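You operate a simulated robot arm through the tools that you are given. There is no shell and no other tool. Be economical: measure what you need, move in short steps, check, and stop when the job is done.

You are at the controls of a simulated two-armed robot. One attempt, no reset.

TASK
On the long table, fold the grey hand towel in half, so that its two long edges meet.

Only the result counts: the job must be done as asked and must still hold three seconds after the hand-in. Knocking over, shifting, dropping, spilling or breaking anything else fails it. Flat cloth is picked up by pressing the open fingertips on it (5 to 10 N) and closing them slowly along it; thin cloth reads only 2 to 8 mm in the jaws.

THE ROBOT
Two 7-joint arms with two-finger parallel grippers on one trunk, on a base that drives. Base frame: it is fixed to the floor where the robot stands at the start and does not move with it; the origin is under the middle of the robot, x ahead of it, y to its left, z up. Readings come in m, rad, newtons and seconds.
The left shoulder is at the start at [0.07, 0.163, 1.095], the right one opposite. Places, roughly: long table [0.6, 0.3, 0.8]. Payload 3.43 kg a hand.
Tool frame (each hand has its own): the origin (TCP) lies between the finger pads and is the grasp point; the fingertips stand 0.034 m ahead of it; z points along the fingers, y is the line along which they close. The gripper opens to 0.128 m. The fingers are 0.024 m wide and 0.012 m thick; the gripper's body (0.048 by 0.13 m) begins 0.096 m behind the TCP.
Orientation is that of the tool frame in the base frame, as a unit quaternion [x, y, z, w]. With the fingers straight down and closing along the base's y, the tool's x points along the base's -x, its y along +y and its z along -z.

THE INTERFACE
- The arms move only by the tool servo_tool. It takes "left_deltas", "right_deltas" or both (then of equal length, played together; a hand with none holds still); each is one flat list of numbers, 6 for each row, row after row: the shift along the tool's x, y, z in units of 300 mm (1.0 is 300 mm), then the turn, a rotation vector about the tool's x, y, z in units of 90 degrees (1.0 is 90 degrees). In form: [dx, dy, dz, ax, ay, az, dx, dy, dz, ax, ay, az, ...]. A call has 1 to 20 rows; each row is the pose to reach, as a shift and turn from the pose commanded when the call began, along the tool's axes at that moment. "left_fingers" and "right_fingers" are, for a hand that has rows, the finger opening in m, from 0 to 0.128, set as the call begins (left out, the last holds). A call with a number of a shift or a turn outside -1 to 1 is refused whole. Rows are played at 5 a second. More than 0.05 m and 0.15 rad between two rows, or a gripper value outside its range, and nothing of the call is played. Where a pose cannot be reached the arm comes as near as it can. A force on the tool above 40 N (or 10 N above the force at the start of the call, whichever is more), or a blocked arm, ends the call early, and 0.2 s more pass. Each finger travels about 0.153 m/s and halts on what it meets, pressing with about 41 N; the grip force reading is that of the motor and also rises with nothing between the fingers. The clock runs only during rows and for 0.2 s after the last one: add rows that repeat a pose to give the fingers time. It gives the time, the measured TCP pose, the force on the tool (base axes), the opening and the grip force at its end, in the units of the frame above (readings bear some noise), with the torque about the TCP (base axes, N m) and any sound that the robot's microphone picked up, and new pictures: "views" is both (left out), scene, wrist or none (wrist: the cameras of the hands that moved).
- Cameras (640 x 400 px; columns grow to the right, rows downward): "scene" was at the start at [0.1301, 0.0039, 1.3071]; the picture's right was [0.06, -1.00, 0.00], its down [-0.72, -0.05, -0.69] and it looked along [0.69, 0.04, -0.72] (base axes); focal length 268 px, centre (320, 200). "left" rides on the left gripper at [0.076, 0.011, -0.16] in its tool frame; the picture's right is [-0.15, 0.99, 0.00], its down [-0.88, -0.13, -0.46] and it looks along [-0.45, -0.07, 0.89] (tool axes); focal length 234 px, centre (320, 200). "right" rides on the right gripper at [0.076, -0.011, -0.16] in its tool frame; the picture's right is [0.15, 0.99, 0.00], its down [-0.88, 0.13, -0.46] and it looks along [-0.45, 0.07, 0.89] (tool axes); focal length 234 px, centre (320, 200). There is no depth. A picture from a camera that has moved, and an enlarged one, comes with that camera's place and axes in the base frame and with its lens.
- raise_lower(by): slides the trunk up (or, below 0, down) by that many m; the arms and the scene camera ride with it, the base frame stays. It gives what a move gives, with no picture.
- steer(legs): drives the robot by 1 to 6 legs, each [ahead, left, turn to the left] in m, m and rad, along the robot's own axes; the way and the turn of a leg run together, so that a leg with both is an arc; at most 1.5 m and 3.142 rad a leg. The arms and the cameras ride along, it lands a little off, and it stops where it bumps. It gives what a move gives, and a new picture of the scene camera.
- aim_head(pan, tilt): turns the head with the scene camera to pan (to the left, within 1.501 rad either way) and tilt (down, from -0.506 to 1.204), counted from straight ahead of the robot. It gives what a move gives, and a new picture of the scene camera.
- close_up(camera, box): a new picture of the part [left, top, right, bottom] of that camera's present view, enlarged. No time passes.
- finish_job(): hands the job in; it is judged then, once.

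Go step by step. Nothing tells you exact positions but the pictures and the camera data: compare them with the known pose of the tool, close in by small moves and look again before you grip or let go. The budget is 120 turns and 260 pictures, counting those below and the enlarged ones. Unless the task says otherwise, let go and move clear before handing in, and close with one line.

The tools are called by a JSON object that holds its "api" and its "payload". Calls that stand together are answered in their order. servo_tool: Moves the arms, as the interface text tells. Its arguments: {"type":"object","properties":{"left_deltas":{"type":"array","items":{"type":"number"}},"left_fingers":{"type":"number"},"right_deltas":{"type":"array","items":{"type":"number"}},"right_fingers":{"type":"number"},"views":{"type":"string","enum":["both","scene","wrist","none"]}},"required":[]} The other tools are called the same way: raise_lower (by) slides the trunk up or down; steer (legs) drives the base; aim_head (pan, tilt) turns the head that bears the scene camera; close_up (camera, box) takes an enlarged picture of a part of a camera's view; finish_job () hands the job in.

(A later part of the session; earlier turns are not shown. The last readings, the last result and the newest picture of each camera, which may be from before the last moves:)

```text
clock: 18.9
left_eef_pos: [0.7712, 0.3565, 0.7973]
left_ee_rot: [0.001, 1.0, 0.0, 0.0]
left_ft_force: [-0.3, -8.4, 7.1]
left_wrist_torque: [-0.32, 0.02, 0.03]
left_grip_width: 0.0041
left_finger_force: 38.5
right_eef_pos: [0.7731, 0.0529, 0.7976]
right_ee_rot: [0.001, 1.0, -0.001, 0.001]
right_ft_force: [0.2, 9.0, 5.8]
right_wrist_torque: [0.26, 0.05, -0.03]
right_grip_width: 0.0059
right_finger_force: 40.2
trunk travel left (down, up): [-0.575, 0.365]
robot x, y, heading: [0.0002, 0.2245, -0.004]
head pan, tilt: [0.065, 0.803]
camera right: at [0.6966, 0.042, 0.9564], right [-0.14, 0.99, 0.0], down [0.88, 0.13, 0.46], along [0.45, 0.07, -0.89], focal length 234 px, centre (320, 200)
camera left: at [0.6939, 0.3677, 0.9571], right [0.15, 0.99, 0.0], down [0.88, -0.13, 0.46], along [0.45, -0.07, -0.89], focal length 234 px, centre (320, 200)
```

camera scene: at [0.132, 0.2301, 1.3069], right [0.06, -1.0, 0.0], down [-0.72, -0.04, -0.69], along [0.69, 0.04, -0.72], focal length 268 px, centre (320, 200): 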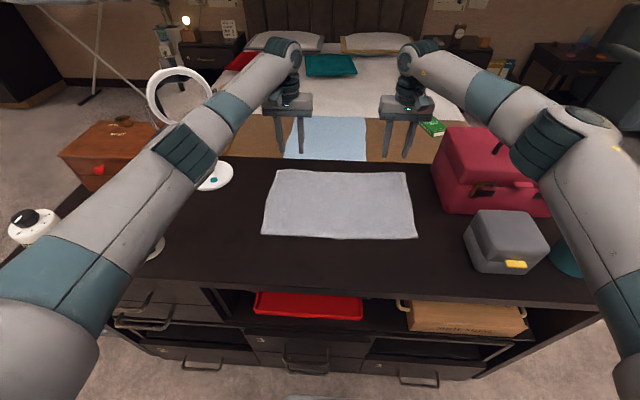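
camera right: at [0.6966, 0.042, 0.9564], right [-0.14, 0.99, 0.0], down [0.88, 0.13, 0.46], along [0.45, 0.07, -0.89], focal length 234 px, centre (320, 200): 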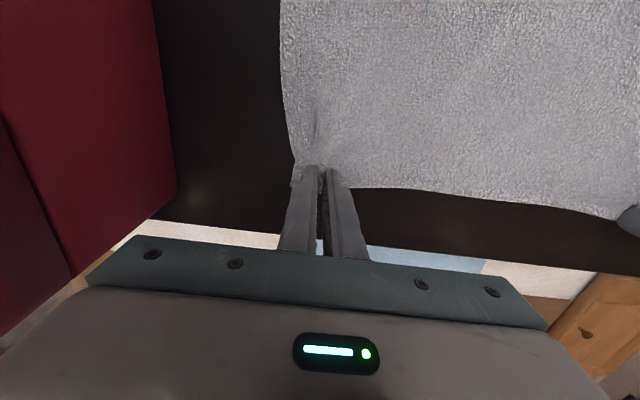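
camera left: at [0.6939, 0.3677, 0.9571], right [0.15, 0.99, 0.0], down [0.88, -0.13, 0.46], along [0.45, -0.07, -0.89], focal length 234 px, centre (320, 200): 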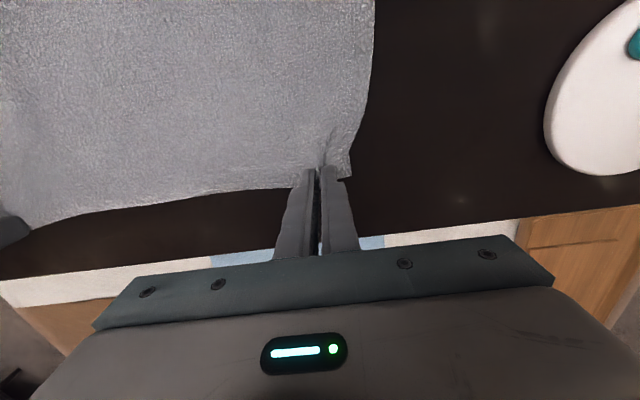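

Both corners are gripped (4 and 6 mm). Now I'll lift along an arc, starting to pitch the fingers away from me as the edge comes over.

{"api": "servo_tool", "payload": {"right_deltas": [0, 0.006, -0.07, 0, 0, 0, 0.06, 0.006, -0.14, 0, -0.08, 0, 0.117, 0.006, -0.175, 0, -0.165, 0, 0.17, 0.006, -0.21, 0, -0.25, 0, 0.225, 0.006, -0.25, 0, -0.34, 0, 0.277, 0.006, -0.277, 0, -0.43, 0], "left_deltas": [0, -0.006, -0.07, 0, 0, 0, 0.06, -0.006, -0.14, 0, -0.08, 0, 0.117, -0.006, -0.175, 0, -0.165, 0, 0.17, -0.006, -0.21, 0, -0.25, 0, 0.225, -0.006, -0.25, 0, -0.34, 0, 0.277, -0.006, -0.277, 0, -0.43, 0]}}

```text
clock: 20.3
left_eef_pos: [0.6861, 0.3545, 0.8791]
left_ee_rot: [0.001, 0.943, -0.001, 0.332]
left_ft_force: [-0.3, -5.1, -1.0]
left_wrist_torque: [-0.11, 0.0, -0.08]
left_grip_width: 0.0043
left_finger_force: 38.1
right_eef_pos: [0.6889, 0.0524, 0.8802]
right_ee_rot: [0.002, 0.943, -0.001, 0.332]
right_ft_force: [-0.5, 4.5, 0.1]
right_wrist_torque: [0.12, 0.0, 0.06]
right_grip_width: 0.0048
right_finger_force: 39.6
trunk travel left (down, up): [-0.575, 0.365]
robot x, y, heading: [0.0003, 0.2271, -0.004]
head pan, tilt: [0.065, 0.803]
camera scene: at [0.1294, 0.2302, 1.3073], right [0.06, -1.0, 0.0], down [-0.72, -0.04, -0.69], along [0.69, 0.04, -0.72], focal length 268 px, centre (320, 200)
camera right: at [0.5293, 0.0435, 0.9558], right [-0.11, 0.99, -0.09], down [0.4, 0.13, 0.91], along [0.91, 0.06, -0.41], focal length 234 px, centre (320, 200)
camera left: at [0.5272, 0.3644, 0.9567], right [0.12, 0.99, 0.09], down [0.4, -0.13, 0.91], along [0.91, -0.07, -0.41], focal length 234 px, centre (320, 200)
```

scene: 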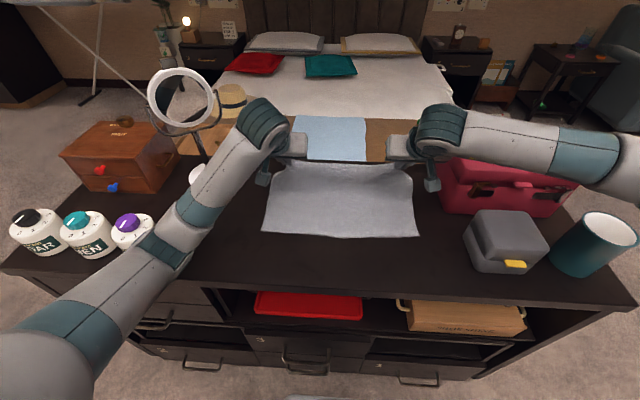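
right: 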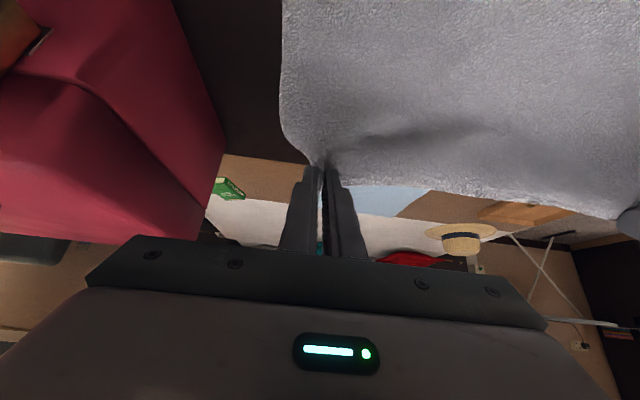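
left: 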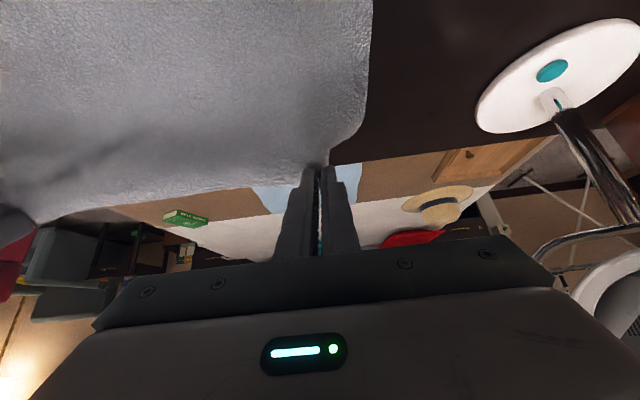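

The fold is going well, with both corners held and the near edge still in place. Continuing the arc over the midline.

{"api": "servo_tool", "payload": {"right_deltas": [0.047, 0, -0.046, 0, -0.07, 0, 0.094, 0, -0.093, 0, -0.14, 0, 0.14, 0, -0.139, 0, -0.21, 0, 0.195, 0, -0.156, 0, -0.275, 0, 0.25, 0, -0.174, 0, -0.34, 0, 0.304, 0, -0.191, 0, -0.4, 0], "left_deltas": [0.047, 0, -0.046, 0, -0.07, 0, 0.094, 0, -0.093, 0, -0.14, 0, 0.14, 0, -0.139, 0, -0.21, 0, 0.195, 0, -0.156, 0, -0.275, 0, 0.25, 0, -0.174, 0, -0.34, 0, 0.304, 0, -0.191, 0, -0.4, 0]}}

```text
clock: 21.7
left_eef_pos: [0.5772, 0.3613, 0.8681]
left_ee_rot: [-0.002, 0.794, -0.001, 0.608]
left_ft_force: [-0.2, -0.7, -0.2]
left_wrist_torque: [-0.04, 0.0, -0.11]
left_grip_width: 0.0038
left_finger_force: 38.2
right_eef_pos: [0.5828, 0.1135, 0.8731]
right_ee_rot: [0.007, 0.844, 0.002, 0.536]
right_ft_force: [-1.6, 3.5, -1.1]
right_wrist_torque: [-0.12, -0.16, -0.37]
right_grip_width: 0.0049
right_finger_force: 39.8
right hand out of reach, approached as far as the arm can: row 4, 5, 6
trunk travel left (down, up): [-0.575, 0.365]
robot x, y, heading: [0.0026, 0.2275, -0.006]
head pan, tilt: [0.065, 0.803]
camera scene: at [0.1287, 0.2365, 1.3072], right [0.06, -1.0, 0.01], down [-0.72, -0.05, -0.69], along [0.69, 0.04, -0.72], focal length 268 px, centre (320, 200)
camera right: at [0.406, 0.1042, 0.8723], right [-0.05, 0.99, -0.12], down [-0.04, 0.12, 0.99], along [1.0, 0.06, 0.03], focal length 234 px, centre (320, 200)
camera left: at [0.4045, 0.3711, 0.837], right [0.04, 0.99, 0.14], down [-0.21, -0.13, 0.97], along [0.98, -0.07, 0.2], focal length 234 px, centre (320, 200)
```

scene: 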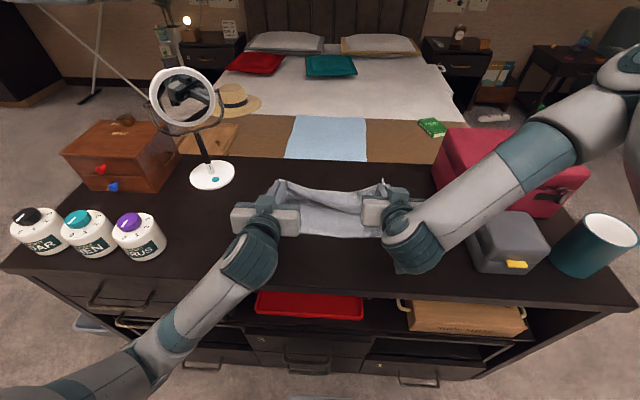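
right: 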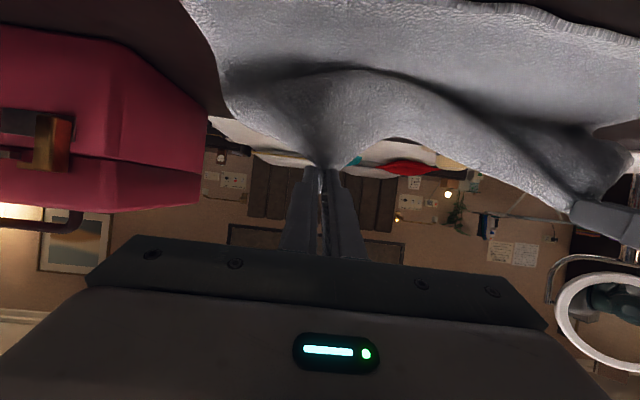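
left: 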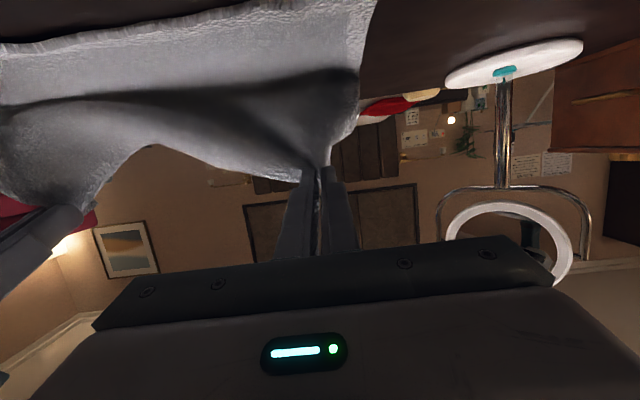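

The right arm ran out of reach at the last rows and drifted inward (y=0.11). I'll back both hands along the same arc to the earlier pose, then back the base up so the near side is better reachable.

{"api": "servo_tool", "payload": {"right_deltas": [-0.034, 0, 0.046, 0, 0.063, 0, -0.069, 0, 0.092, 0, 0.127, 0, -0.103, 0, 0.138, 0, 0.19, 0, -0.113, 0, 0.203, 0, 0.26, 0, -0.124, 0, 0.268, 0, 0.33, 0, -0.134, 0, 0.333, 0, 0.4, 0], "left_deltas": [-0.034, 0, 0.046, 0, 0.063, 0, -0.069, 0, 0.092, 0, 0.127, 0, -0.103, 0, 0.138, 0, 0.19, 0, -0.113, 0, 0.203, 0, 0.26, 0, -0.124, 0, 0.268, 0, 0.33, 0, -0.134, 0, 0.333, 0, 0.4, 0], "views": "scene"}}

```text
clock: 23.1
left_eef_pos: [0.6694, 0.3623, 0.8856]
left_ee_rot: [-0.002, 0.943, 0.001, 0.334]
left_ft_force: [-0.3, 0.1, -0.1]
left_wrist_torque: [-0.03, 0.0, 0.02]
left_grip_width: 0.0041
left_finger_force: 38.5
right_eef_pos: [0.678, 0.1112, 0.8793]
right_ee_rot: [0.004, 0.967, 0.006, 0.254]
right_ft_force: [0.2, -0.2, 0.6]
right_wrist_torque: [-0.01, -0.02, -0.01]
right_grip_width: 0.005
right_finger_force: 39.5
trunk travel left (down, up): [-0.575, 0.365]
robot x, y, heading: [-0.0023, 0.2312, 0.0]
head pan, tilt: [0.065, 0.803]
camera scene: at [0.1074, 0.2341, 1.3105], right [0.07, -1.0, 0.0], down [-0.71, -0.05, -0.71], along [0.7, 0.05, -0.71], focal length 268 px, centre (320, 200)
```

scene: 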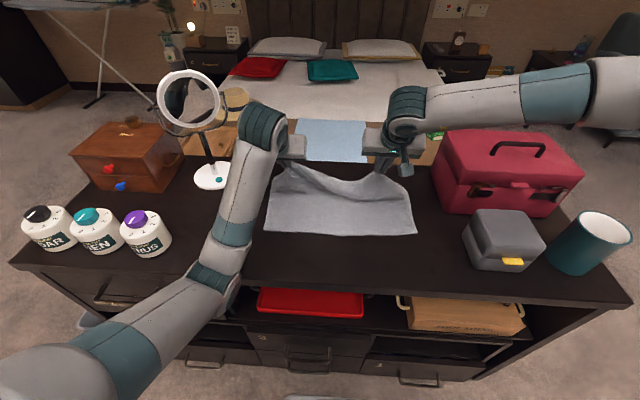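

The right hand is reachable again. I'll set both hands to a symmetric pose slightly further forward (corners realigned in y), then drive the base back, which carries the edge over the midline.

{"api": "servo_tool", "payload": {"right_deltas": [-0.041, -0.062, 0.022, 0, 0.035, 0, -0.083, -0.125, 0.044, 0, 0.07, 0, -0.124, -0.187, 0.066, 0, 0.104, 0], "left_deltas": [-0.04, -0.006, 0.04, 0, 0.07, 0, -0.08, -0.012, 0.08, 0, 0.14, 0, -0.119, -0.018, 0.121, 0, 0.211, 0], "views": "scene"}}

```text
clock: 23.9
left_eef_pos: [0.7373, 0.3476, 0.8699]
left_ee_rot: [0.003, 0.986, -0.001, 0.168]
left_ft_force: [-0.3, -4.7, 0.4]
left_wrist_torque: [-0.21, 0.01, -0.06]
left_grip_width: 0.004
left_finger_force: 38.6
right_eef_pos: [0.7385, 0.047, 0.8624]
right_ee_rot: [0.007, 0.986, 0.008, 0.163]
right_ft_force: [0.3, 3.6, -0.4]
right_wrist_torque: [0.21, 0.1, 0.01]
right_grip_width: 0.0054
right_finger_force: 38.9
trunk travel left (down, up): [-0.575, 0.365]
robot x, y, heading: [-0.0061, 0.221, -0.002]
head pan, tilt: [0.065, 0.803]
camera scene: at [0.1339, 0.2284, 1.3065], right [0.06, -1.0, 0.0], down [-0.72, -0.04, -0.69], along [0.69, 0.04, -0.72], focal length 268 px, centre (320, 200)
```

scene: 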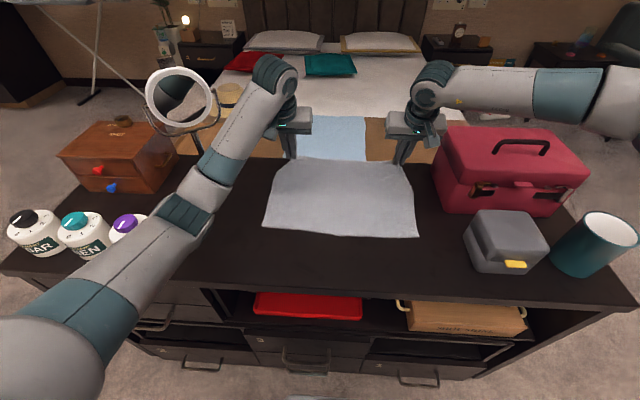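

Both corners are symmetric again. Driving the base back 14 cm to carry the edge over the fold line.

{"api": "steer", "payload": {"legs": [[-0.14, 0, 0]]}}

```text
clock: 25.2
left_eef_pos: [0.5962, 0.3528, 0.872]
left_ee_rot: [0.0, 0.985, 0.0, 0.171]
left_ft_force: [-1.0, -4.9, 0.1]
left_wrist_torque: [-0.2, -0.02, -0.03]
left_grip_width: 0.0039
left_finger_force: 38.9
right_eef_pos: [0.5961, 0.0491, 0.8655]
right_ee_rot: [0.005, 0.986, 0.007, 0.167]
right_ft_force: [-0.3, 4.0, -0.5]
right_wrist_torque: [0.21, -0.01, 0.01]
right_grip_width: 0.0055
right_finger_force: 39.6
trunk travel left (down, up): [-0.575, 0.365]
robot x, y, heading: [-0.139, 0.2234, 0.001]
head pan, tilt: [0.065, 0.803]
camera scene: at [-0.0099, 0.2306, 1.3072], right [0.06, -1.0, 0.0], down [-0.72, -0.05, -0.69], along [0.69, 0.04, -0.72], focal length 268 px, centre (320, 200)
```

scene: 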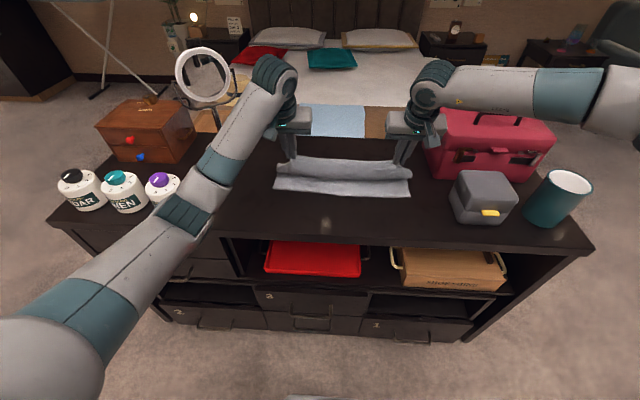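

The near edge hasn't moved (x≈0.54) and the far edge is now past the fold line. With the extra room, I'll pitch the fingers to about 60° and bring the edge further toward me.

{"api": "servo_tool", "payload": {"right_deltas": [0.03, 0, 0, 0, -0.075, 0, 0.06, 0, 0, 0, -0.15, 0, 0.09, 0, 0, 0, -0.226, 0, 0.12, 0, 0, 0, -0.302, 0, 0.15, 0, 0.002, 0, -0.378, 0, 0.179, 0, 0.003, 0, -0.453, 0], "left_deltas": [0.031, 0, 0.003, 0, -0.075, 0, 0.062, 0, 0.007, 0, -0.15, 0, 0.093, 0, 0.011, 0, -0.224, 0, 0.124, 0, 0.015, 0, -0.3, 0, 0.155, 0, 0.018, 0, -0.374, 0, 0.186, 0, 0.022, 0, -0.448, 0]}}

```text
clock: 26.6
left_eef_pos: [0.5451, 0.3544, 0.8477]
left_ee_rot: [0.0, 0.865, -0.002, 0.501]
left_ft_force: [1.0, 1.1, 0.0]
left_wrist_torque: [-0.02, 0.01, -0.07]
left_grip_width: 0.004
left_finger_force: 38.4
right_eef_pos: [0.5441, 0.0721, 0.8459]
right_ee_rot: [0.001, 0.875, 0.015, 0.484]
right_ft_force: [-0.1, 0.0, 0.2]
right_wrist_torque: [0.01, -0.01, -0.08]
right_grip_width: 0.0051
right_finger_force: 39.1
right hand out of reach, approached as far as the arm can: row 6
trunk travel left (down, up): [-0.575, 0.365]
robot x, y, heading: [-0.1393, 0.2283, -0.003]
head pan, tilt: [0.065, 0.803]
camera scene: at [-0.0096, 0.2346, 1.3072], right [0.06, -1.0, 0.0], down [-0.72, -0.05, -0.69], along [0.69, 0.04, -0.72], focal length 268 px, centre (320, 200)
camera right: at [0.3686, 0.0602, 0.8645], right [-0.09, 0.99, -0.1], down [0.08, 0.11, 0.99], along [0.99, 0.08, -0.09], focal length 234 px, centre (320, 200)
camera left: at [0.3695, 0.3656, 0.8614], right [0.07, 0.99, 0.12], down [0.04, -0.13, 0.99], along [1.0, -0.07, -0.05], focal length 234 px, centre (320, 200)
```

scene: 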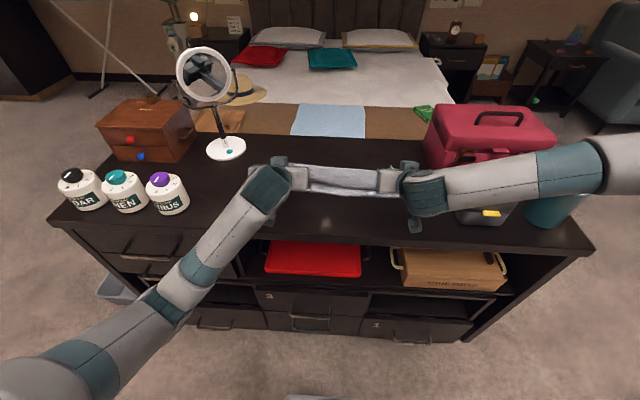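
right: 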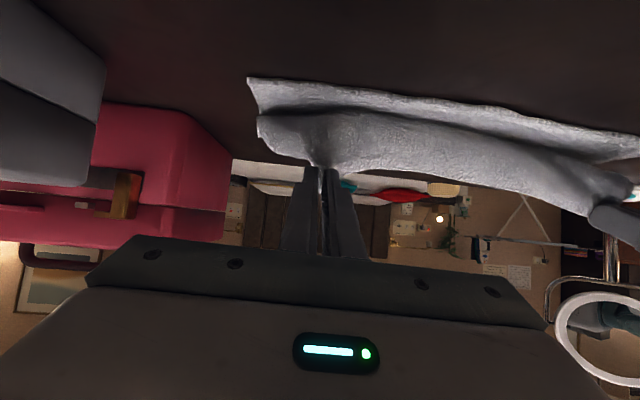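
left: 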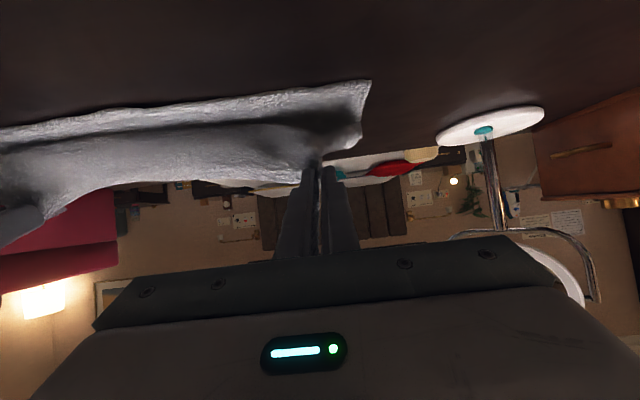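

The edge is now almost over the near edge; the right arm is at its pitch limit but usable. I'll restore its y and lower both hands together to just above the towel.

{"api": "servo_tool", "payload": {"right_deltas": [0.048, -0.021, 0.006, 0, 0.022, 0, 0.096, -0.042, 0.013, 0, 0.044, 0, 0.145, -0.063, 0.02, 0, 0.065, 0, 0.145, -0.063, 0.02, 0, 0.065, 0], "left_deltas": [0.058, 0, 0, 0, 0, 0, 0.116, 0, 0, 0, 0, 0, 0.176, 0, 0, 0, 0, 0, 0.176, 0, 0, 0, 0, 0]}}

```text
clock: 27.6
left_eef_pos: [0.5189, 0.3504, 0.8022]
left_ee_rot: [0.002, 0.866, -0.003, 0.501]
left_ft_force: [0.3, -21.7, 0.8]
left_wrist_torque: [-0.52, -0.01, -0.61]
left_grip_width: 0.0042
left_finger_force: 38.8
right_eef_pos: [0.5282, 0.0329, 0.8055]
right_ee_rot: [0.005, 0.89, 0.007, 0.455]
right_ft_force: [0.0, 20.8, 1.2]
right_wrist_torque: [0.61, 0.02, 0.56]
right_grip_width: 0.0067
right_finger_force: 40.2
trunk travel left (down, up): [-0.575, 0.365]
robot x, y, heading: [-0.1388, 0.2228, -0.001]
head pan, tilt: [0.065, 0.803]
camera scene: at [-0.0089, 0.2307, 1.3071], right [0.06, -1.0, 0.0], down [-0.72, -0.05, -0.69], along [0.69, 0.04, -0.72], focal length 268 px, centre (320, 200)
camera right: at [0.3545, 0.0238, 0.8373], right [-0.08, 0.99, -0.1], down [0.15, 0.11, 0.98], along [0.99, 0.07, -0.16], focal length 234 px, centre (320, 200)
camera left: at [0.3438, 0.3616, 0.8164], right [0.08, 0.99, 0.12], down [0.04, -0.13, 0.99], along [1.0, -0.07, -0.05], focal length 234 px, centre (320, 200)
```

scene: 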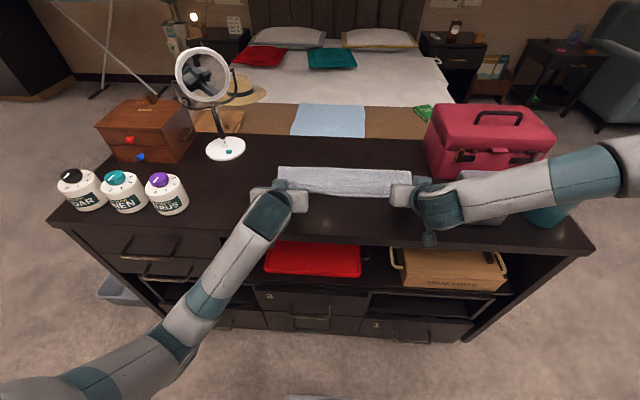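
right: 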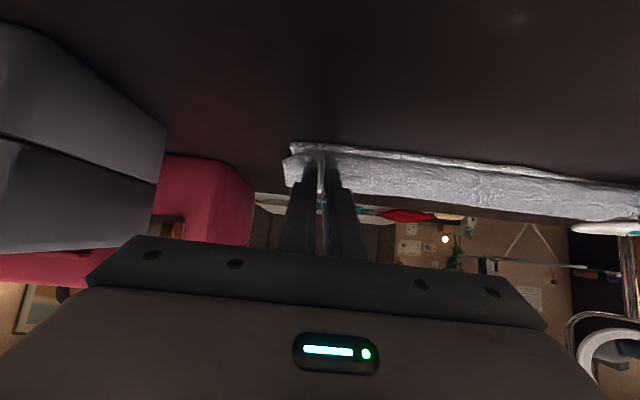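
left: 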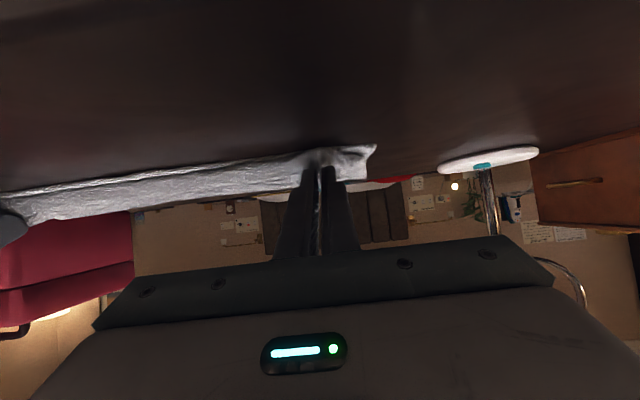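

The edge is over the near edge, but the cloth is tight (21 N) because the right hand went too far out. I'll ease it back in, then lower the last centimetre.

{"api": "servo_tool", "payload": {"right_deltas": [0, 0.025, 0, 0, 0, 0, 0, 0.05, 0, 0, 0, 0, 0.017, 0.055, 0.012, 0, 0, 0, 0.035, 0.055, 0.025, 0, 0, 0, 0.035, 0.055, 0.025, 0, 0, 0], "left_deltas": [0, 0, 0, 0, 0, 0, 0, 0.01, 0, 0, 0, 0, 0.018, 0.01, 0.011, 0, 0, 0, 0.0375, 0.01, 0.0217, 0, 0, 0, 0.0375, 0.01, 0.0217, 0, 0, 0]}}

```text
clock: 28.9
left_eef_pos: [0.5187, 0.3551, 0.7931]
left_ee_rot: [0.0, 0.864, 0.0, 0.504]
left_ft_force: [1.6, -7.6, 21.6]
left_wrist_torque: [-0.22, -0.55, -0.28]
left_grip_width: 0.0039
left_finger_force: 38.5
right_eef_pos: [0.5289, 0.0484, 0.7977]
right_ee_rot: [0.007, 0.889, 0.005, 0.457]
right_ft_force: [1.7, 5.8, 14.9]
right_wrist_torque: [0.22, -0.33, 0.19]
right_grip_width: 0.0057
right_finger_force: 39.9
trunk travel left (down, up): [-0.575, 0.365]
robot x, y, heading: [-0.139, 0.227, 0.001]
head pan, tilt: [0.065, 0.803]
camera scene: at [-0.013, 0.2303, 1.308], right [0.06, -1.0, 0.0], down [-0.72, -0.05, -0.7], along [0.69, 0.04, -0.72], focal length 268 px, centre (320, 200)
camera right: at [0.3541, 0.0397, 0.8274], right [-0.08, 0.99, -0.1], down [0.14, 0.11, 0.98], along [0.99, 0.06, -0.15], focal length 234 px, centre (320, 200)
camera left: at [0.3437, 0.366, 0.8061], right [0.07, 0.99, 0.13], down [0.04, -0.13, 0.99], along [1.0, -0.07, -0.05], focal length 234 px, centre (320, 200)
```

scene: 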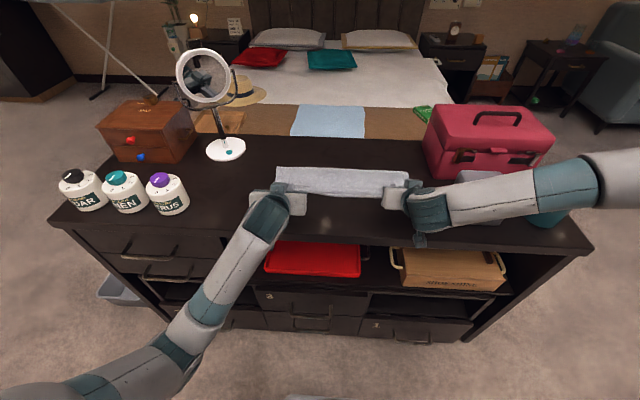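
right: 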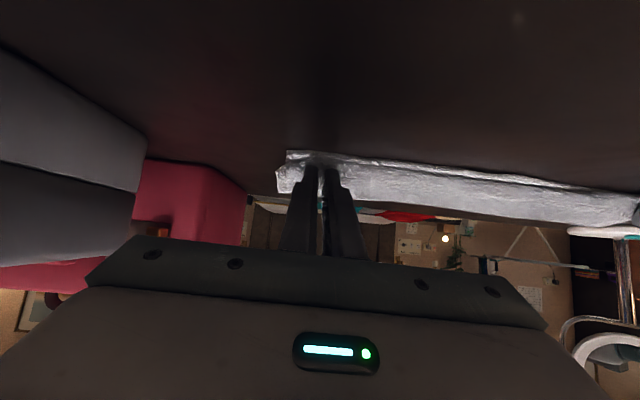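
left: 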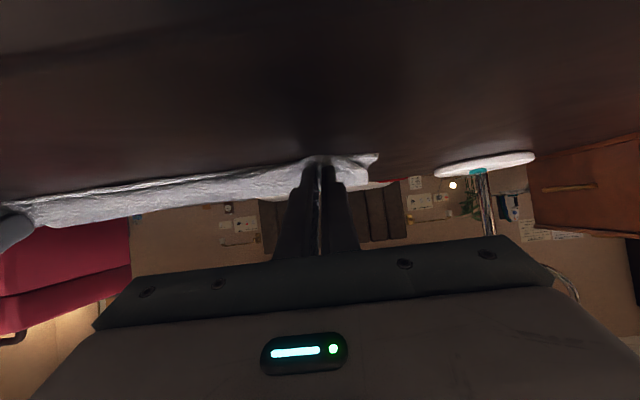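

The pinched edge is touching down on the near edge. I'll ease the pressure, then open the fingers gently and look.

{"api": "servo_tool", "payload": {"right_deltas": [-0.008, 0, -0.006, 0, 0, 0, -0.008, 0, -0.006, 0, 0, 0], "left_deltas": [-0.01, 0, -0.006, 0, 0, 0, -0.01, 0, -0.006, 0, 0, 0], "views": "none"}}

{"api": "servo_tool", "payload": {"right_deltas": [0, 0, 0, 0, 0, 0, 0, 0, 0, 0, 0, 0, 0, 0, 0, 0, 0, 0], "left_deltas": [0, 0, 0, 0, 0, 0, 0, 0, 0, 0, 0, 0, 0, 0, 0, 0, 0, 0], "right_fingers": 0.04, "left_fingers": 0.04}}

```text
clock: 29.4
left_eef_pos: [0.5181, 0.3568, 0.7949]
left_ee_rot: [-0.001, 0.865, 0.0, 0.502]
left_ft_force: [2.3, -5.0, 16.7]
left_wrist_torque: [-0.1, -0.46, -0.19]
left_grip_width: 0.004
left_finger_force: 38.7
right_eef_pos: [0.5283, 0.0492, 0.7973]
right_ee_rot: [0.008, 0.89, 0.005, 0.456]
right_ft_force: [1.1, 4.8, 12.8]
right_wrist_torque: [0.18, -0.29, 0.16]
right_grip_width: 0.0053
right_finger_force: 39.8
trunk travel left (down, up): [-0.575, 0.365]
robot x, y, heading: [-0.1408, 0.229, 0.002]
head pan, tilt: [0.065, 0.803]
```

```text
clock: 30.2
left_eef_pos: [0.5196, 0.3557, 0.7926]
left_ee_rot: [0.0, 0.866, 0.0, 0.5]
left_ft_force: [-1.1, 2.1, 7.8]
left_wrist_torque: [-0.11, -0.18, 0.02]
left_grip_width: 0.0384
left_finger_force: 0.1
right_eef_pos: [0.5279, 0.0493, 0.7967]
right_ee_rot: [0.007, 0.891, 0.005, 0.455]
right_ft_force: [-0.5, -2.3, 6.1]
right_wrist_torque: [0.11, -0.12, -0.04]
right_grip_width: 0.0391
right_finger_force: 0.1
trunk travel left (down, up): [-0.575, 0.365]
robot x, y, heading: [-0.1391, 0.2274, -0.002]
head pan, tilt: [0.065, 0.803]
camera scene: at [-0.011, 0.2307, 1.3072], right [0.06, -1.0, 0.0], down [-0.72, -0.05, -0.7], along [0.69, 0.04, -0.72], focal length 268 px, centre (320, 200)
camera right: at [0.3543, 0.0405, 0.8278], right [-0.08, 0.99, -0.1], down [0.15, 0.11, 0.98], along [0.99, 0.06, -0.15], focal length 234 px, centre (320, 200)
camera left: at [0.3436, 0.3653, 0.8065], right [0.07, 0.99, 0.13], down [0.05, -0.13, 0.99], along [1.0, -0.07, -0.05], focal length 234 px, centre (320, 200)
```

scene: 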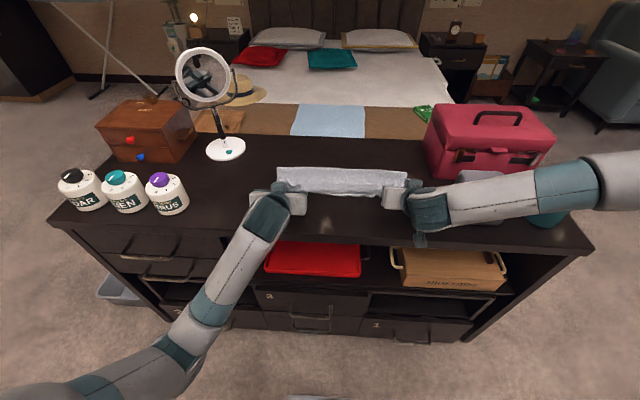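
right: 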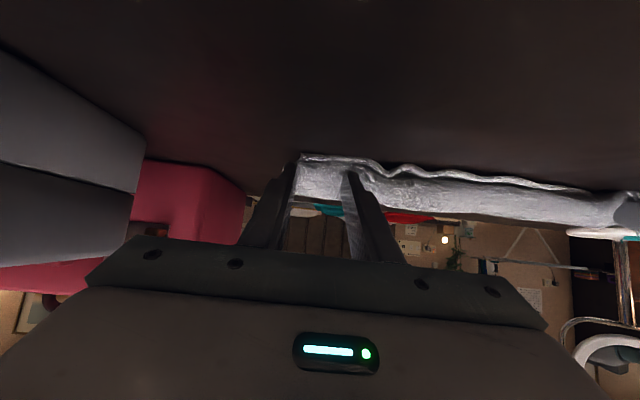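
left: 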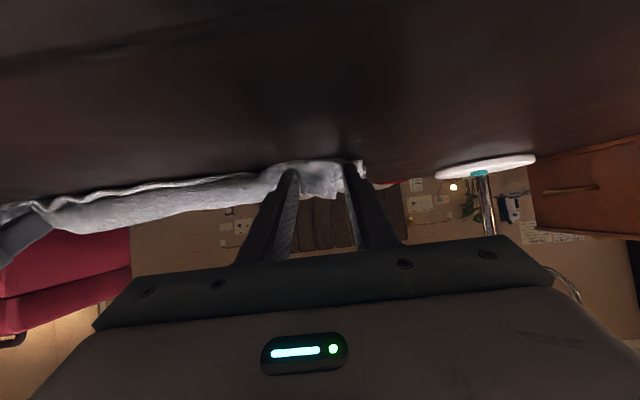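

Released. I'll withdraw both hands backward along the fingers and upward, then look.

{"api": "servo_tool", "payload": {"right_deltas": [0, 0, -0.07, 0, 0, 0, -0.03, 0, -0.15, 0, 0, 0, -0.1, 0, -0.22, 0, 0, 0, -0.2, 0, -0.28, 0, 0, 0, -0.3, 0, -0.35, 0.0, 0.07, 0], "left_deltas": [0, 0, -0.07, 0, 0, 0, -0.03, 0, -0.15, 0, 0, 0, -0.1, 0, -0.22, 0, 0, 0, -0.2, 0, -0.28, 0, 0, 0, -0.3, 0, -0.35, 0, 0.07, 0], "views": "scene"}}

{"api": "close_up", "payload": {"camera": "scene", "box": [240, 140, 440, 265]}}

```text
clock: 31.4
left_eef_pos: [0.4712, 0.3571, 0.9225]
left_ee_rot: [0.0, 0.892, 0.0, 0.451]
left_ft_force: [-0.2, -0.7, -0.5]
left_wrist_torque: [0.01, -0.07, -0.02]
left_grip_width: 0.04
left_finger_force: 0.1
right_eef_pos: [0.4986, 0.0478, 0.9303]
right_ee_rot: [0.007, 0.914, 0.006, 0.405]
right_ft_force: [0.6, -0.5, 0.4]
right_wrist_torque: [0.01, -0.01, -0.03]
right_grip_width: 0.0402
right_finger_force: 0.0
trunk travel left (down, up): [-0.575, 0.365]
robot x, y, heading: [-0.1396, 0.2267, -0.0]
head pan, tilt: [0.065, 0.803]
camera scene: at [-0.0094, 0.23, 1.3069], right [0.06, -1.0, 0.0], down [-0.72, -0.05, -0.69], along [0.69, 0.04, -0.72], focal length 268 px, centre (320, 200)
```

scene: 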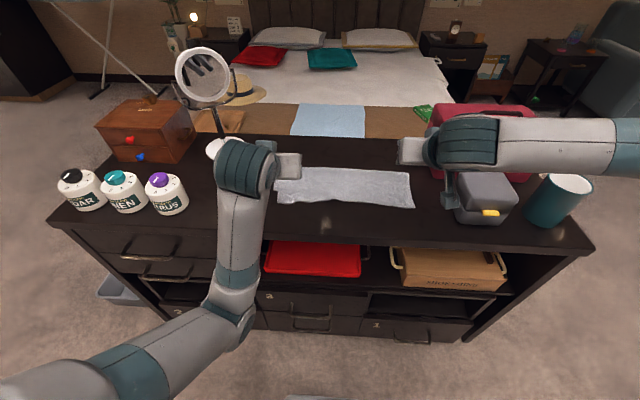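

```text
3.20 times, centred on (340, 202) of scene
camera zoom: at [-0.0094, 0.23, 1.3069], right [0.06, -1.0, 0.0], down [-0.72, -0.05, -0.69], along [0.69, 0.04, -0.72], focal length 858 px, centre (256, 192)
```

zoom: 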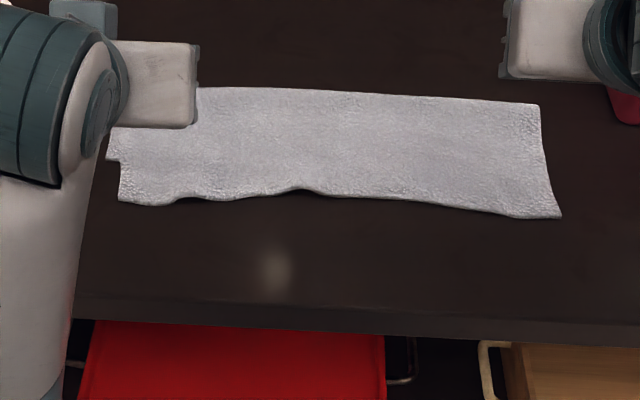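

The fold lies flat, but the top layer seems to overhang the bottom near edge by a few centimetres (edge at x≈0.50 versus 0.54). I'll turn the hands downward to see both edges precisely with the wrist cameras.

{"api": "servo_tool", "payload": {"right_deltas": [0, 0, 0, 0, 0.08, 0, 0, 0, 0, 0, 0.16, 0, 0, 0, 0, 0, 0.24, 0, 0, 0, 0, 0, 0.32, 0, 0, 0, 0, 0, 0.4, 0, 0, 0, 0, 0, 0.47, 0, 0, 0, 0, 0, 0.531, 0], "left_deltas": [0, 0, 0, 0, 0.085, 0, 0, 0, 0, 0, 0.17, 0, 0, 0, 0, 0, 0.255, 0, 0, 0, 0, 0, 0.34, 0, 0, 0, 0, 0, 0.425, 0, 0, 0, 0, 0, 0.51, 0, 0, 0, 0, 0, 0.595, 0]}}

```text
clock: 32.1
left_eef_pos: [0.5056, 0.4224, 0.8775]
left_ee_rot: [-0.016, 0.944, 0.067, 0.322]
left_ft_force: [-0.5, 0.2, 0.2]
left_wrist_torque: [0.02, 0.03, -0.01]
left_grip_width: 0.0398
left_finger_force: 0.1
left hand out of reach, approached as far as the arm can: row 2, 3
right_eef_pos: [0.4986, 0.0505, 0.9307]
right_ee_rot: [0.005, 0.96, 0.008, 0.281]
right_ft_force: [-0.2, -0.5, -0.4]
right_wrist_torque: [-0.01, -0.01, 0.0]
right_grip_width: 0.04
right_finger_force: 0.1
trunk travel left (down, up): [-0.575, 0.365]
robot x, y, heading: [-0.1384, 0.2279, 0.001]
head pan, tilt: [0.065, 0.803]
stopped in row 3 (left hand): the arm was blocked; the commanded pose is now the measured one
camera scene: at [-0.0084, 0.2309, 1.307], right [0.07, -1.0, 0.0], down [-0.72, -0.05, -0.69], along [0.69, 0.05, -0.72], focal length 268 px, centre (320, 200)
camera right: at [0.3486, 0.0388, 1.0234], right [-0.12, 0.99, -0.06], down [0.5, 0.11, 0.86], along [0.86, 0.07, -0.51], focal length 234 px, centre (320, 200)
camera left: at [0.3489, 0.4112, 0.9576], right [0.04, 0.98, 0.2], down [0.43, -0.2, 0.88], along [0.9, 0.05, -0.43], focal length 234 px, centre (320, 200)
```

scene: 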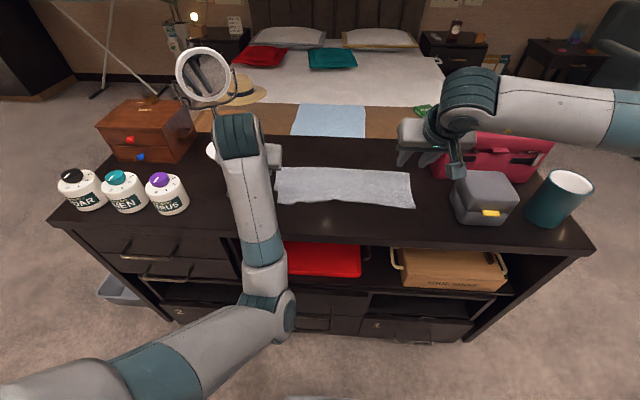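
right: 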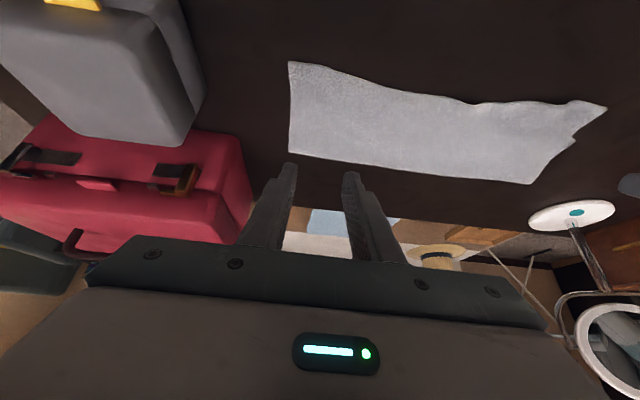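
left: 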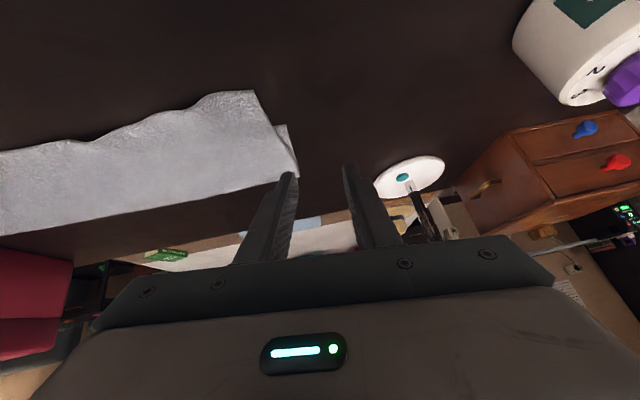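

The top edge overhangs by about 4–5 cm (x≈0.495 vs 0.543), with the fold line at 0.643. The left arm's elbow is near the table front, so I'll back the base up a little first to free it, then re-place the top edge.

{"api": "steer", "payload": {"legs": [[-0.1, 0, 0]]}}

```text
clock: 33.3
left_eef_pos: [0.4041, 0.4239, 0.8778]
left_ee_rot: [-0.017, 0.944, 0.067, 0.323]
left_ft_force: [-1.3, 0.0, 0.4]
left_wrist_torque: [0.0, -0.02, 0.0]
left_grip_width: 0.0402
left_finger_force: 0.0
right_eef_pos: [0.3996, 0.0524, 0.9309]
right_ee_rot: [0.004, 0.959, 0.007, 0.282]
right_ft_force: [-0.1, -1.5, -0.1]
right_wrist_torque: [-0.02, -0.01, 0.02]
right_grip_width: 0.0401
right_finger_force: 0.1
trunk travel left (down, up): [-0.575, 0.365]
robot x, y, heading: [-0.2401, 0.2302, -0.0]
head pan, tilt: [0.065, 0.803]
camera scene: at [-0.1091, 0.2309, 1.3072], right [0.07, -1.0, 0.0], down [-0.72, -0.05, -0.69], along [0.69, 0.05, -0.72], focal length 268 px, centre (320, 200)
```

scene: 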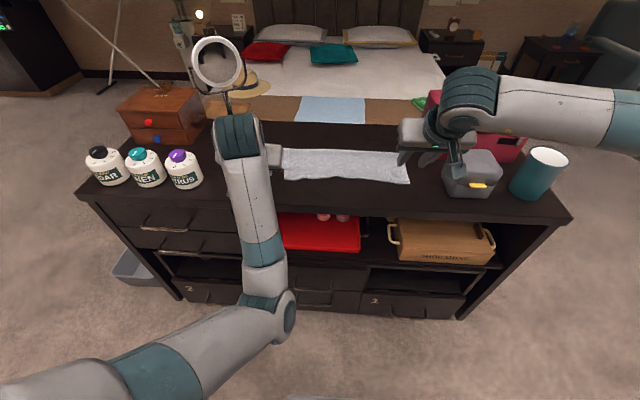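

The left elbow is free of the desk now. Turning both hands straight down over the near side of the towel.

{"api": "servo_tool", "payload": {"left_deltas": [-0.044, -0.036, -0.002, 0.014, 0.07, 0.004, -0.088, -0.072, -0.003, 0.029, 0.14, 0.007, -0.13, -0.108, -0.005, 0.043, 0.21, 0.011, -0.174, -0.145, -0.007, 0.058, 0.28, 0.015, -0.217, -0.181, -0.008, 0.072, 0.35, 0.018, -0.26, -0.217, -0.01, 0.087, 0.419, 0.022], "right_deltas": [-0.028, 0, 0.038, 0, 0.06, 0, -0.057, 0, 0.076, 0, 0.12, 0, -0.085, 0, 0.114, 0, 0.18, 0, -0.113, 0, 0.152, 0, 0.24, 0, -0.142, 0, 0.19, 0, 0.3, 0, -0.17, 0, 0.228, 0, 0.364, 0]}}

```text
clock: 34.7
left_eef_pos: [0.5356, 0.3724, 0.906]
left_ee_rot: [0.0, 1.0, -0.002, -0.002]
left_ft_force: [-0.3, 0.0, 0.1]
left_wrist_torque: [0.01, -0.02, 0.01]
left_grip_width: 0.0399
left_finger_force: 0.0
left hand out of reach, approached as far as the arm can: row 1, 2, 3, 4, 5, 6
right_eef_pos: [0.4813, 0.051, 0.9028]
right_ee_rot: [0.002, 1.0, 0.007, -0.002]
right_ft_force: [-0.7, -0.4, 0.5]
right_wrist_torque: [-0.01, 0.01, -0.05]
right_grip_width: 0.04
right_finger_force: 0.0
trunk travel left (down, up): [-0.575, 0.365]
robot x, y, heading: [-0.238, 0.2252, -0.001]
head pan, tilt: [0.065, 0.803]
camera scene: at [-0.1077, 0.2312, 1.3069], right [0.07, -1.0, 0.0], down [-0.72, -0.05, -0.69], along [0.69, 0.05, -0.72], focal length 268 px, centre (320, 200)
camera right: at [0.4057, 0.0381, 1.0621], right [-0.14, 0.99, 0.02], down [0.88, 0.12, 0.45], along [0.45, 0.08, -0.89], focal length 234 px, centre (320, 200)
camera left: at [0.4615, 0.3828, 1.067], right [0.15, 0.99, 0.0], down [0.88, -0.13, 0.45], along [0.45, -0.07, -0.89], focal length 234 px, centre (320, 200)
```

scene: 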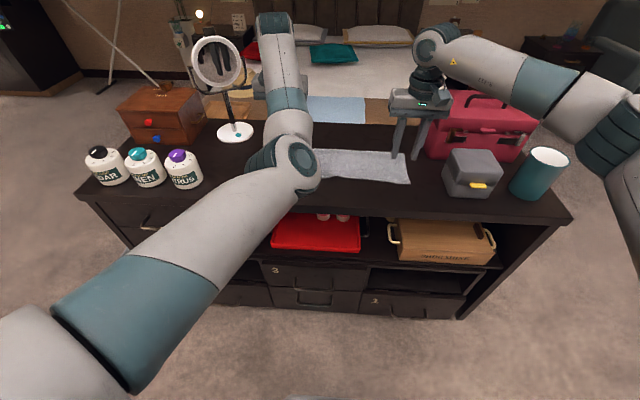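
right: 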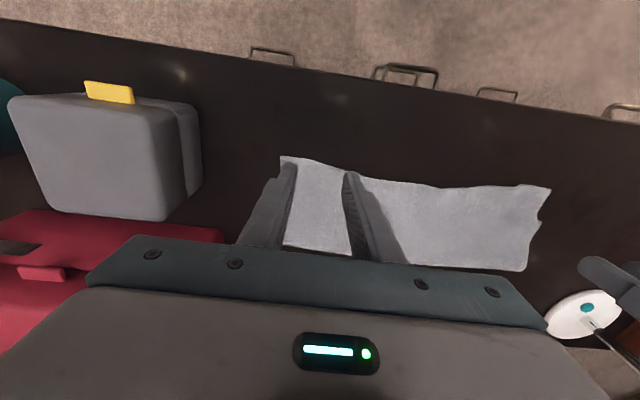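
left: 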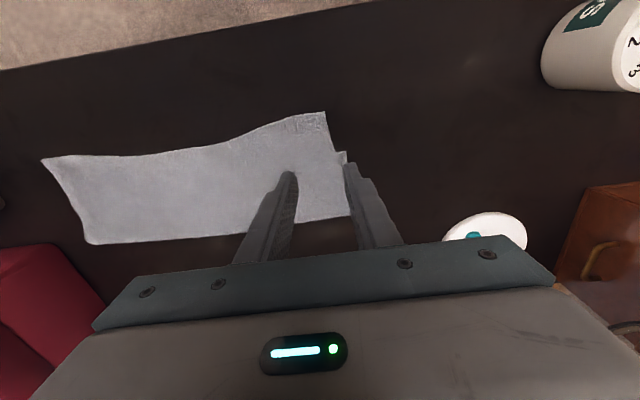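

Both hands point down. The top edge is at x≈0.50, and its overhang (single layer, x 0.50–0.545) is easy to grip. I'll approach it on both sides.

{"api": "servo_tool", "payload": {"right_deltas": [-0.056, -0.01, 0.08, 0, 0, 0, -0.112, -0.02, 0.16, 0, 0, 0, -0.112, -0.02, 0.25, 0, 0, 0, -0.112, -0.02, 0.32, 0, 0, 0], "left_deltas": [0.045, -0.045, 0.08, 0, 0, 0, 0.089, -0.091, 0.16, 0, 0, 0, 0.089, -0.091, 0.25, 0, 0, 0, 0.089, -0.091, 0.325, 0, 0, 0], "right_fingers": 0.046, "left_fingers": 0.046}}

```text
clock: 35.7
left_eef_pos: [0.5122, 0.3437, 0.8083]
left_ee_rot: [0.0, 1.0, 0.0, -0.002]
left_ft_force: [0.2, 0.4, -0.6]
left_wrist_torque: [0.03, 0.03, -0.01]
left_grip_width: 0.0456
left_finger_force: 0.1
left hand out of reach, approached as far as the arm can: row 1, 2, 3
right_eef_pos: [0.5139, 0.0458, 0.8051]
right_ee_rot: [0.002, 1.0, 0.007, -0.001]
right_ft_force: [-0.9, 0.6, -0.8]
right_wrist_torque: [-0.01, 0.01, 0.01]
right_grip_width: 0.0459
right_finger_force: 0.1
trunk travel left (down, up): [-0.575, 0.365]
robot x, y, heading: [-0.2413, 0.2275, 0.005]
head pan, tilt: [0.065, 0.803]
camera scene: at [-0.1073, 0.2309, 1.3071], right [0.07, -1.0, 0.0], down [-0.72, -0.05, -0.69], along [0.69, 0.05, -0.72], focal length 268 px, centre (320, 200)
camera right: at [0.4375, 0.033, 0.9646], right [-0.14, 0.99, 0.02], down [0.88, 0.12, 0.46], along [0.45, 0.08, -0.89], focal length 234 px, centre (320, 200)
camera left: at [0.4378, 0.3544, 0.9689], right [0.15, 0.99, 0.0], down [0.88, -0.13, 0.45], along [0.45, -0.07, -0.89], focal length 234 px, centre (320, 200)
```

scene: 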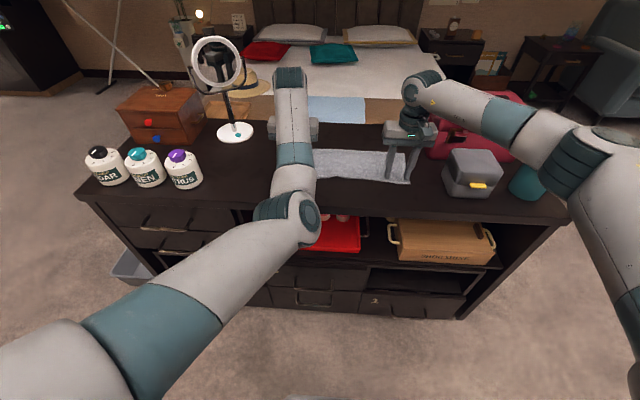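
right: 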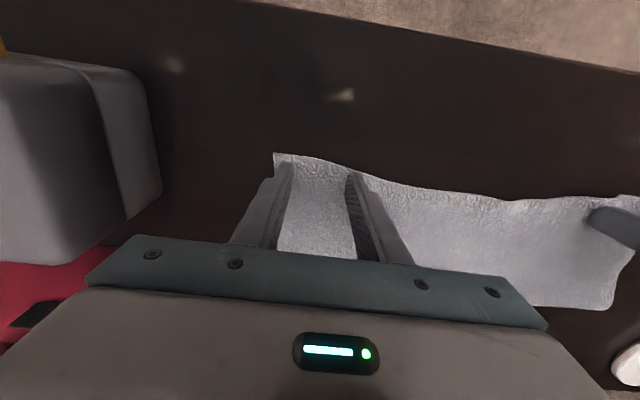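
left: 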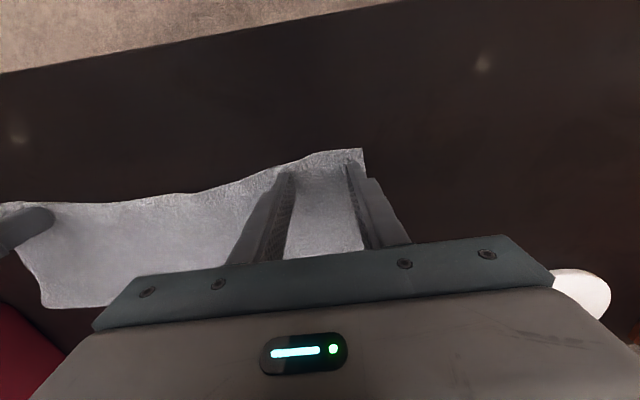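

The hands sit right on the overhanging edge. Pressing down gently.

{"api": "servo_tool", "payload": {"right_deltas": [0, 0, 0.014, 0, 0, 0, 0, 0, 0.027, 0, 0, 0, 0, 0, 0.027, 0, 0, 0], "left_deltas": [0, 0, 0.02, 0, 0, 0, 0, 0, 0.037, 0, 0, 0, 0, 0, 0.037, 0, 0, 0], "views": "none"}}

```text
clock: 36.5
left_eef_pos: [0.5116, 0.3425, 0.7987]
left_ee_rot: [0.0, 1.0, 0.0, -0.001]
left_ft_force: [-0.2, -0.2, 1.1]
left_wrist_torque: [0.0, 0.03, -0.02]
left_grip_width: 0.046
left_finger_force: 0.1
right_eef_pos: [0.5117, 0.0458, 0.7985]
right_ee_rot: [0.002, 1.0, 0.008, 0.0]
right_ft_force: [0.8, 0.1, 4.4]
right_wrist_torque: [-0.07, -0.02, -0.04]
right_grip_width: 0.0459
right_finger_force: 0.1
trunk travel left (down, up): [-0.575, 0.365]
robot x, y, heading: [-0.2428, 0.224, 0.004]
head pan, tilt: [0.065, 0.803]
```

{"api": "servo_tool", "payload": {"right_deltas": [0, 0, 0.004, 0, 0, 0, 0, 0, 0.004, 0, 0, 0], "left_deltas": [0, 0, 0.008, 0, 0, 0, 0, 0, 0.008, 0, 0, 0], "right_fingers": 0.04, "left_fingers": 0.04, "views": "none"}}

{"api": "servo_tool", "payload": {"right_deltas": [0, 0, 0, 0, 0, 0], "left_deltas": [0, 0, 0, 0, 0, 0], "right_fingers": 0.033, "left_fingers": 0.033, "views": "none"}}

```text
clock: 37.1
left_eef_pos: [0.5106, 0.3423, 0.7983]
left_ee_rot: [0.0, 1.0, 0.0, -0.001]
left_ft_force: [1.2, -0.1, 3.8]
left_wrist_torque: [0.03, -0.02, -0.02]
left_grip_width: 0.0397
left_finger_force: 0.1
right_eef_pos: [0.5124, 0.0465, 0.7984]
right_ee_rot: [0.002, 1.0, 0.009, -0.001]
right_ft_force: [-0.4, -0.5, 6.6]
right_wrist_torque: [-0.11, 0.0, -0.05]
right_grip_width: 0.0394
right_finger_force: 0.1
trunk travel left (down, up): [-0.575, 0.365]
robot x, y, heading: [-0.2386, 0.2245, 0.007]
head pan, tilt: [0.065, 0.803]
```

```text
clock: 37.5
left_eef_pos: [0.5098, 0.343, 0.7984]
left_ee_rot: [0.0, 1.0, 0.001, -0.001]
left_ft_force: [0.0, -0.1, 4.1]
left_wrist_torque: [0.03, -0.03, -0.01]
left_grip_width: 0.0326
left_finger_force: 0.1
right_eef_pos: [0.5126, 0.0466, 0.7965]
right_ee_rot: [0.002, 1.0, 0.008, 0.0]
right_ft_force: [0.6, 0.0, 7.4]
right_wrist_torque: [-0.01, -0.01, 0.03]
right_grip_width: 0.0321
right_finger_force: 0.1
trunk travel left (down, up): [-0.575, 0.365]
robot x, y, heading: [-0.2364, 0.2254, -0.001]
head pan, tilt: [0.065, 0.803]
```

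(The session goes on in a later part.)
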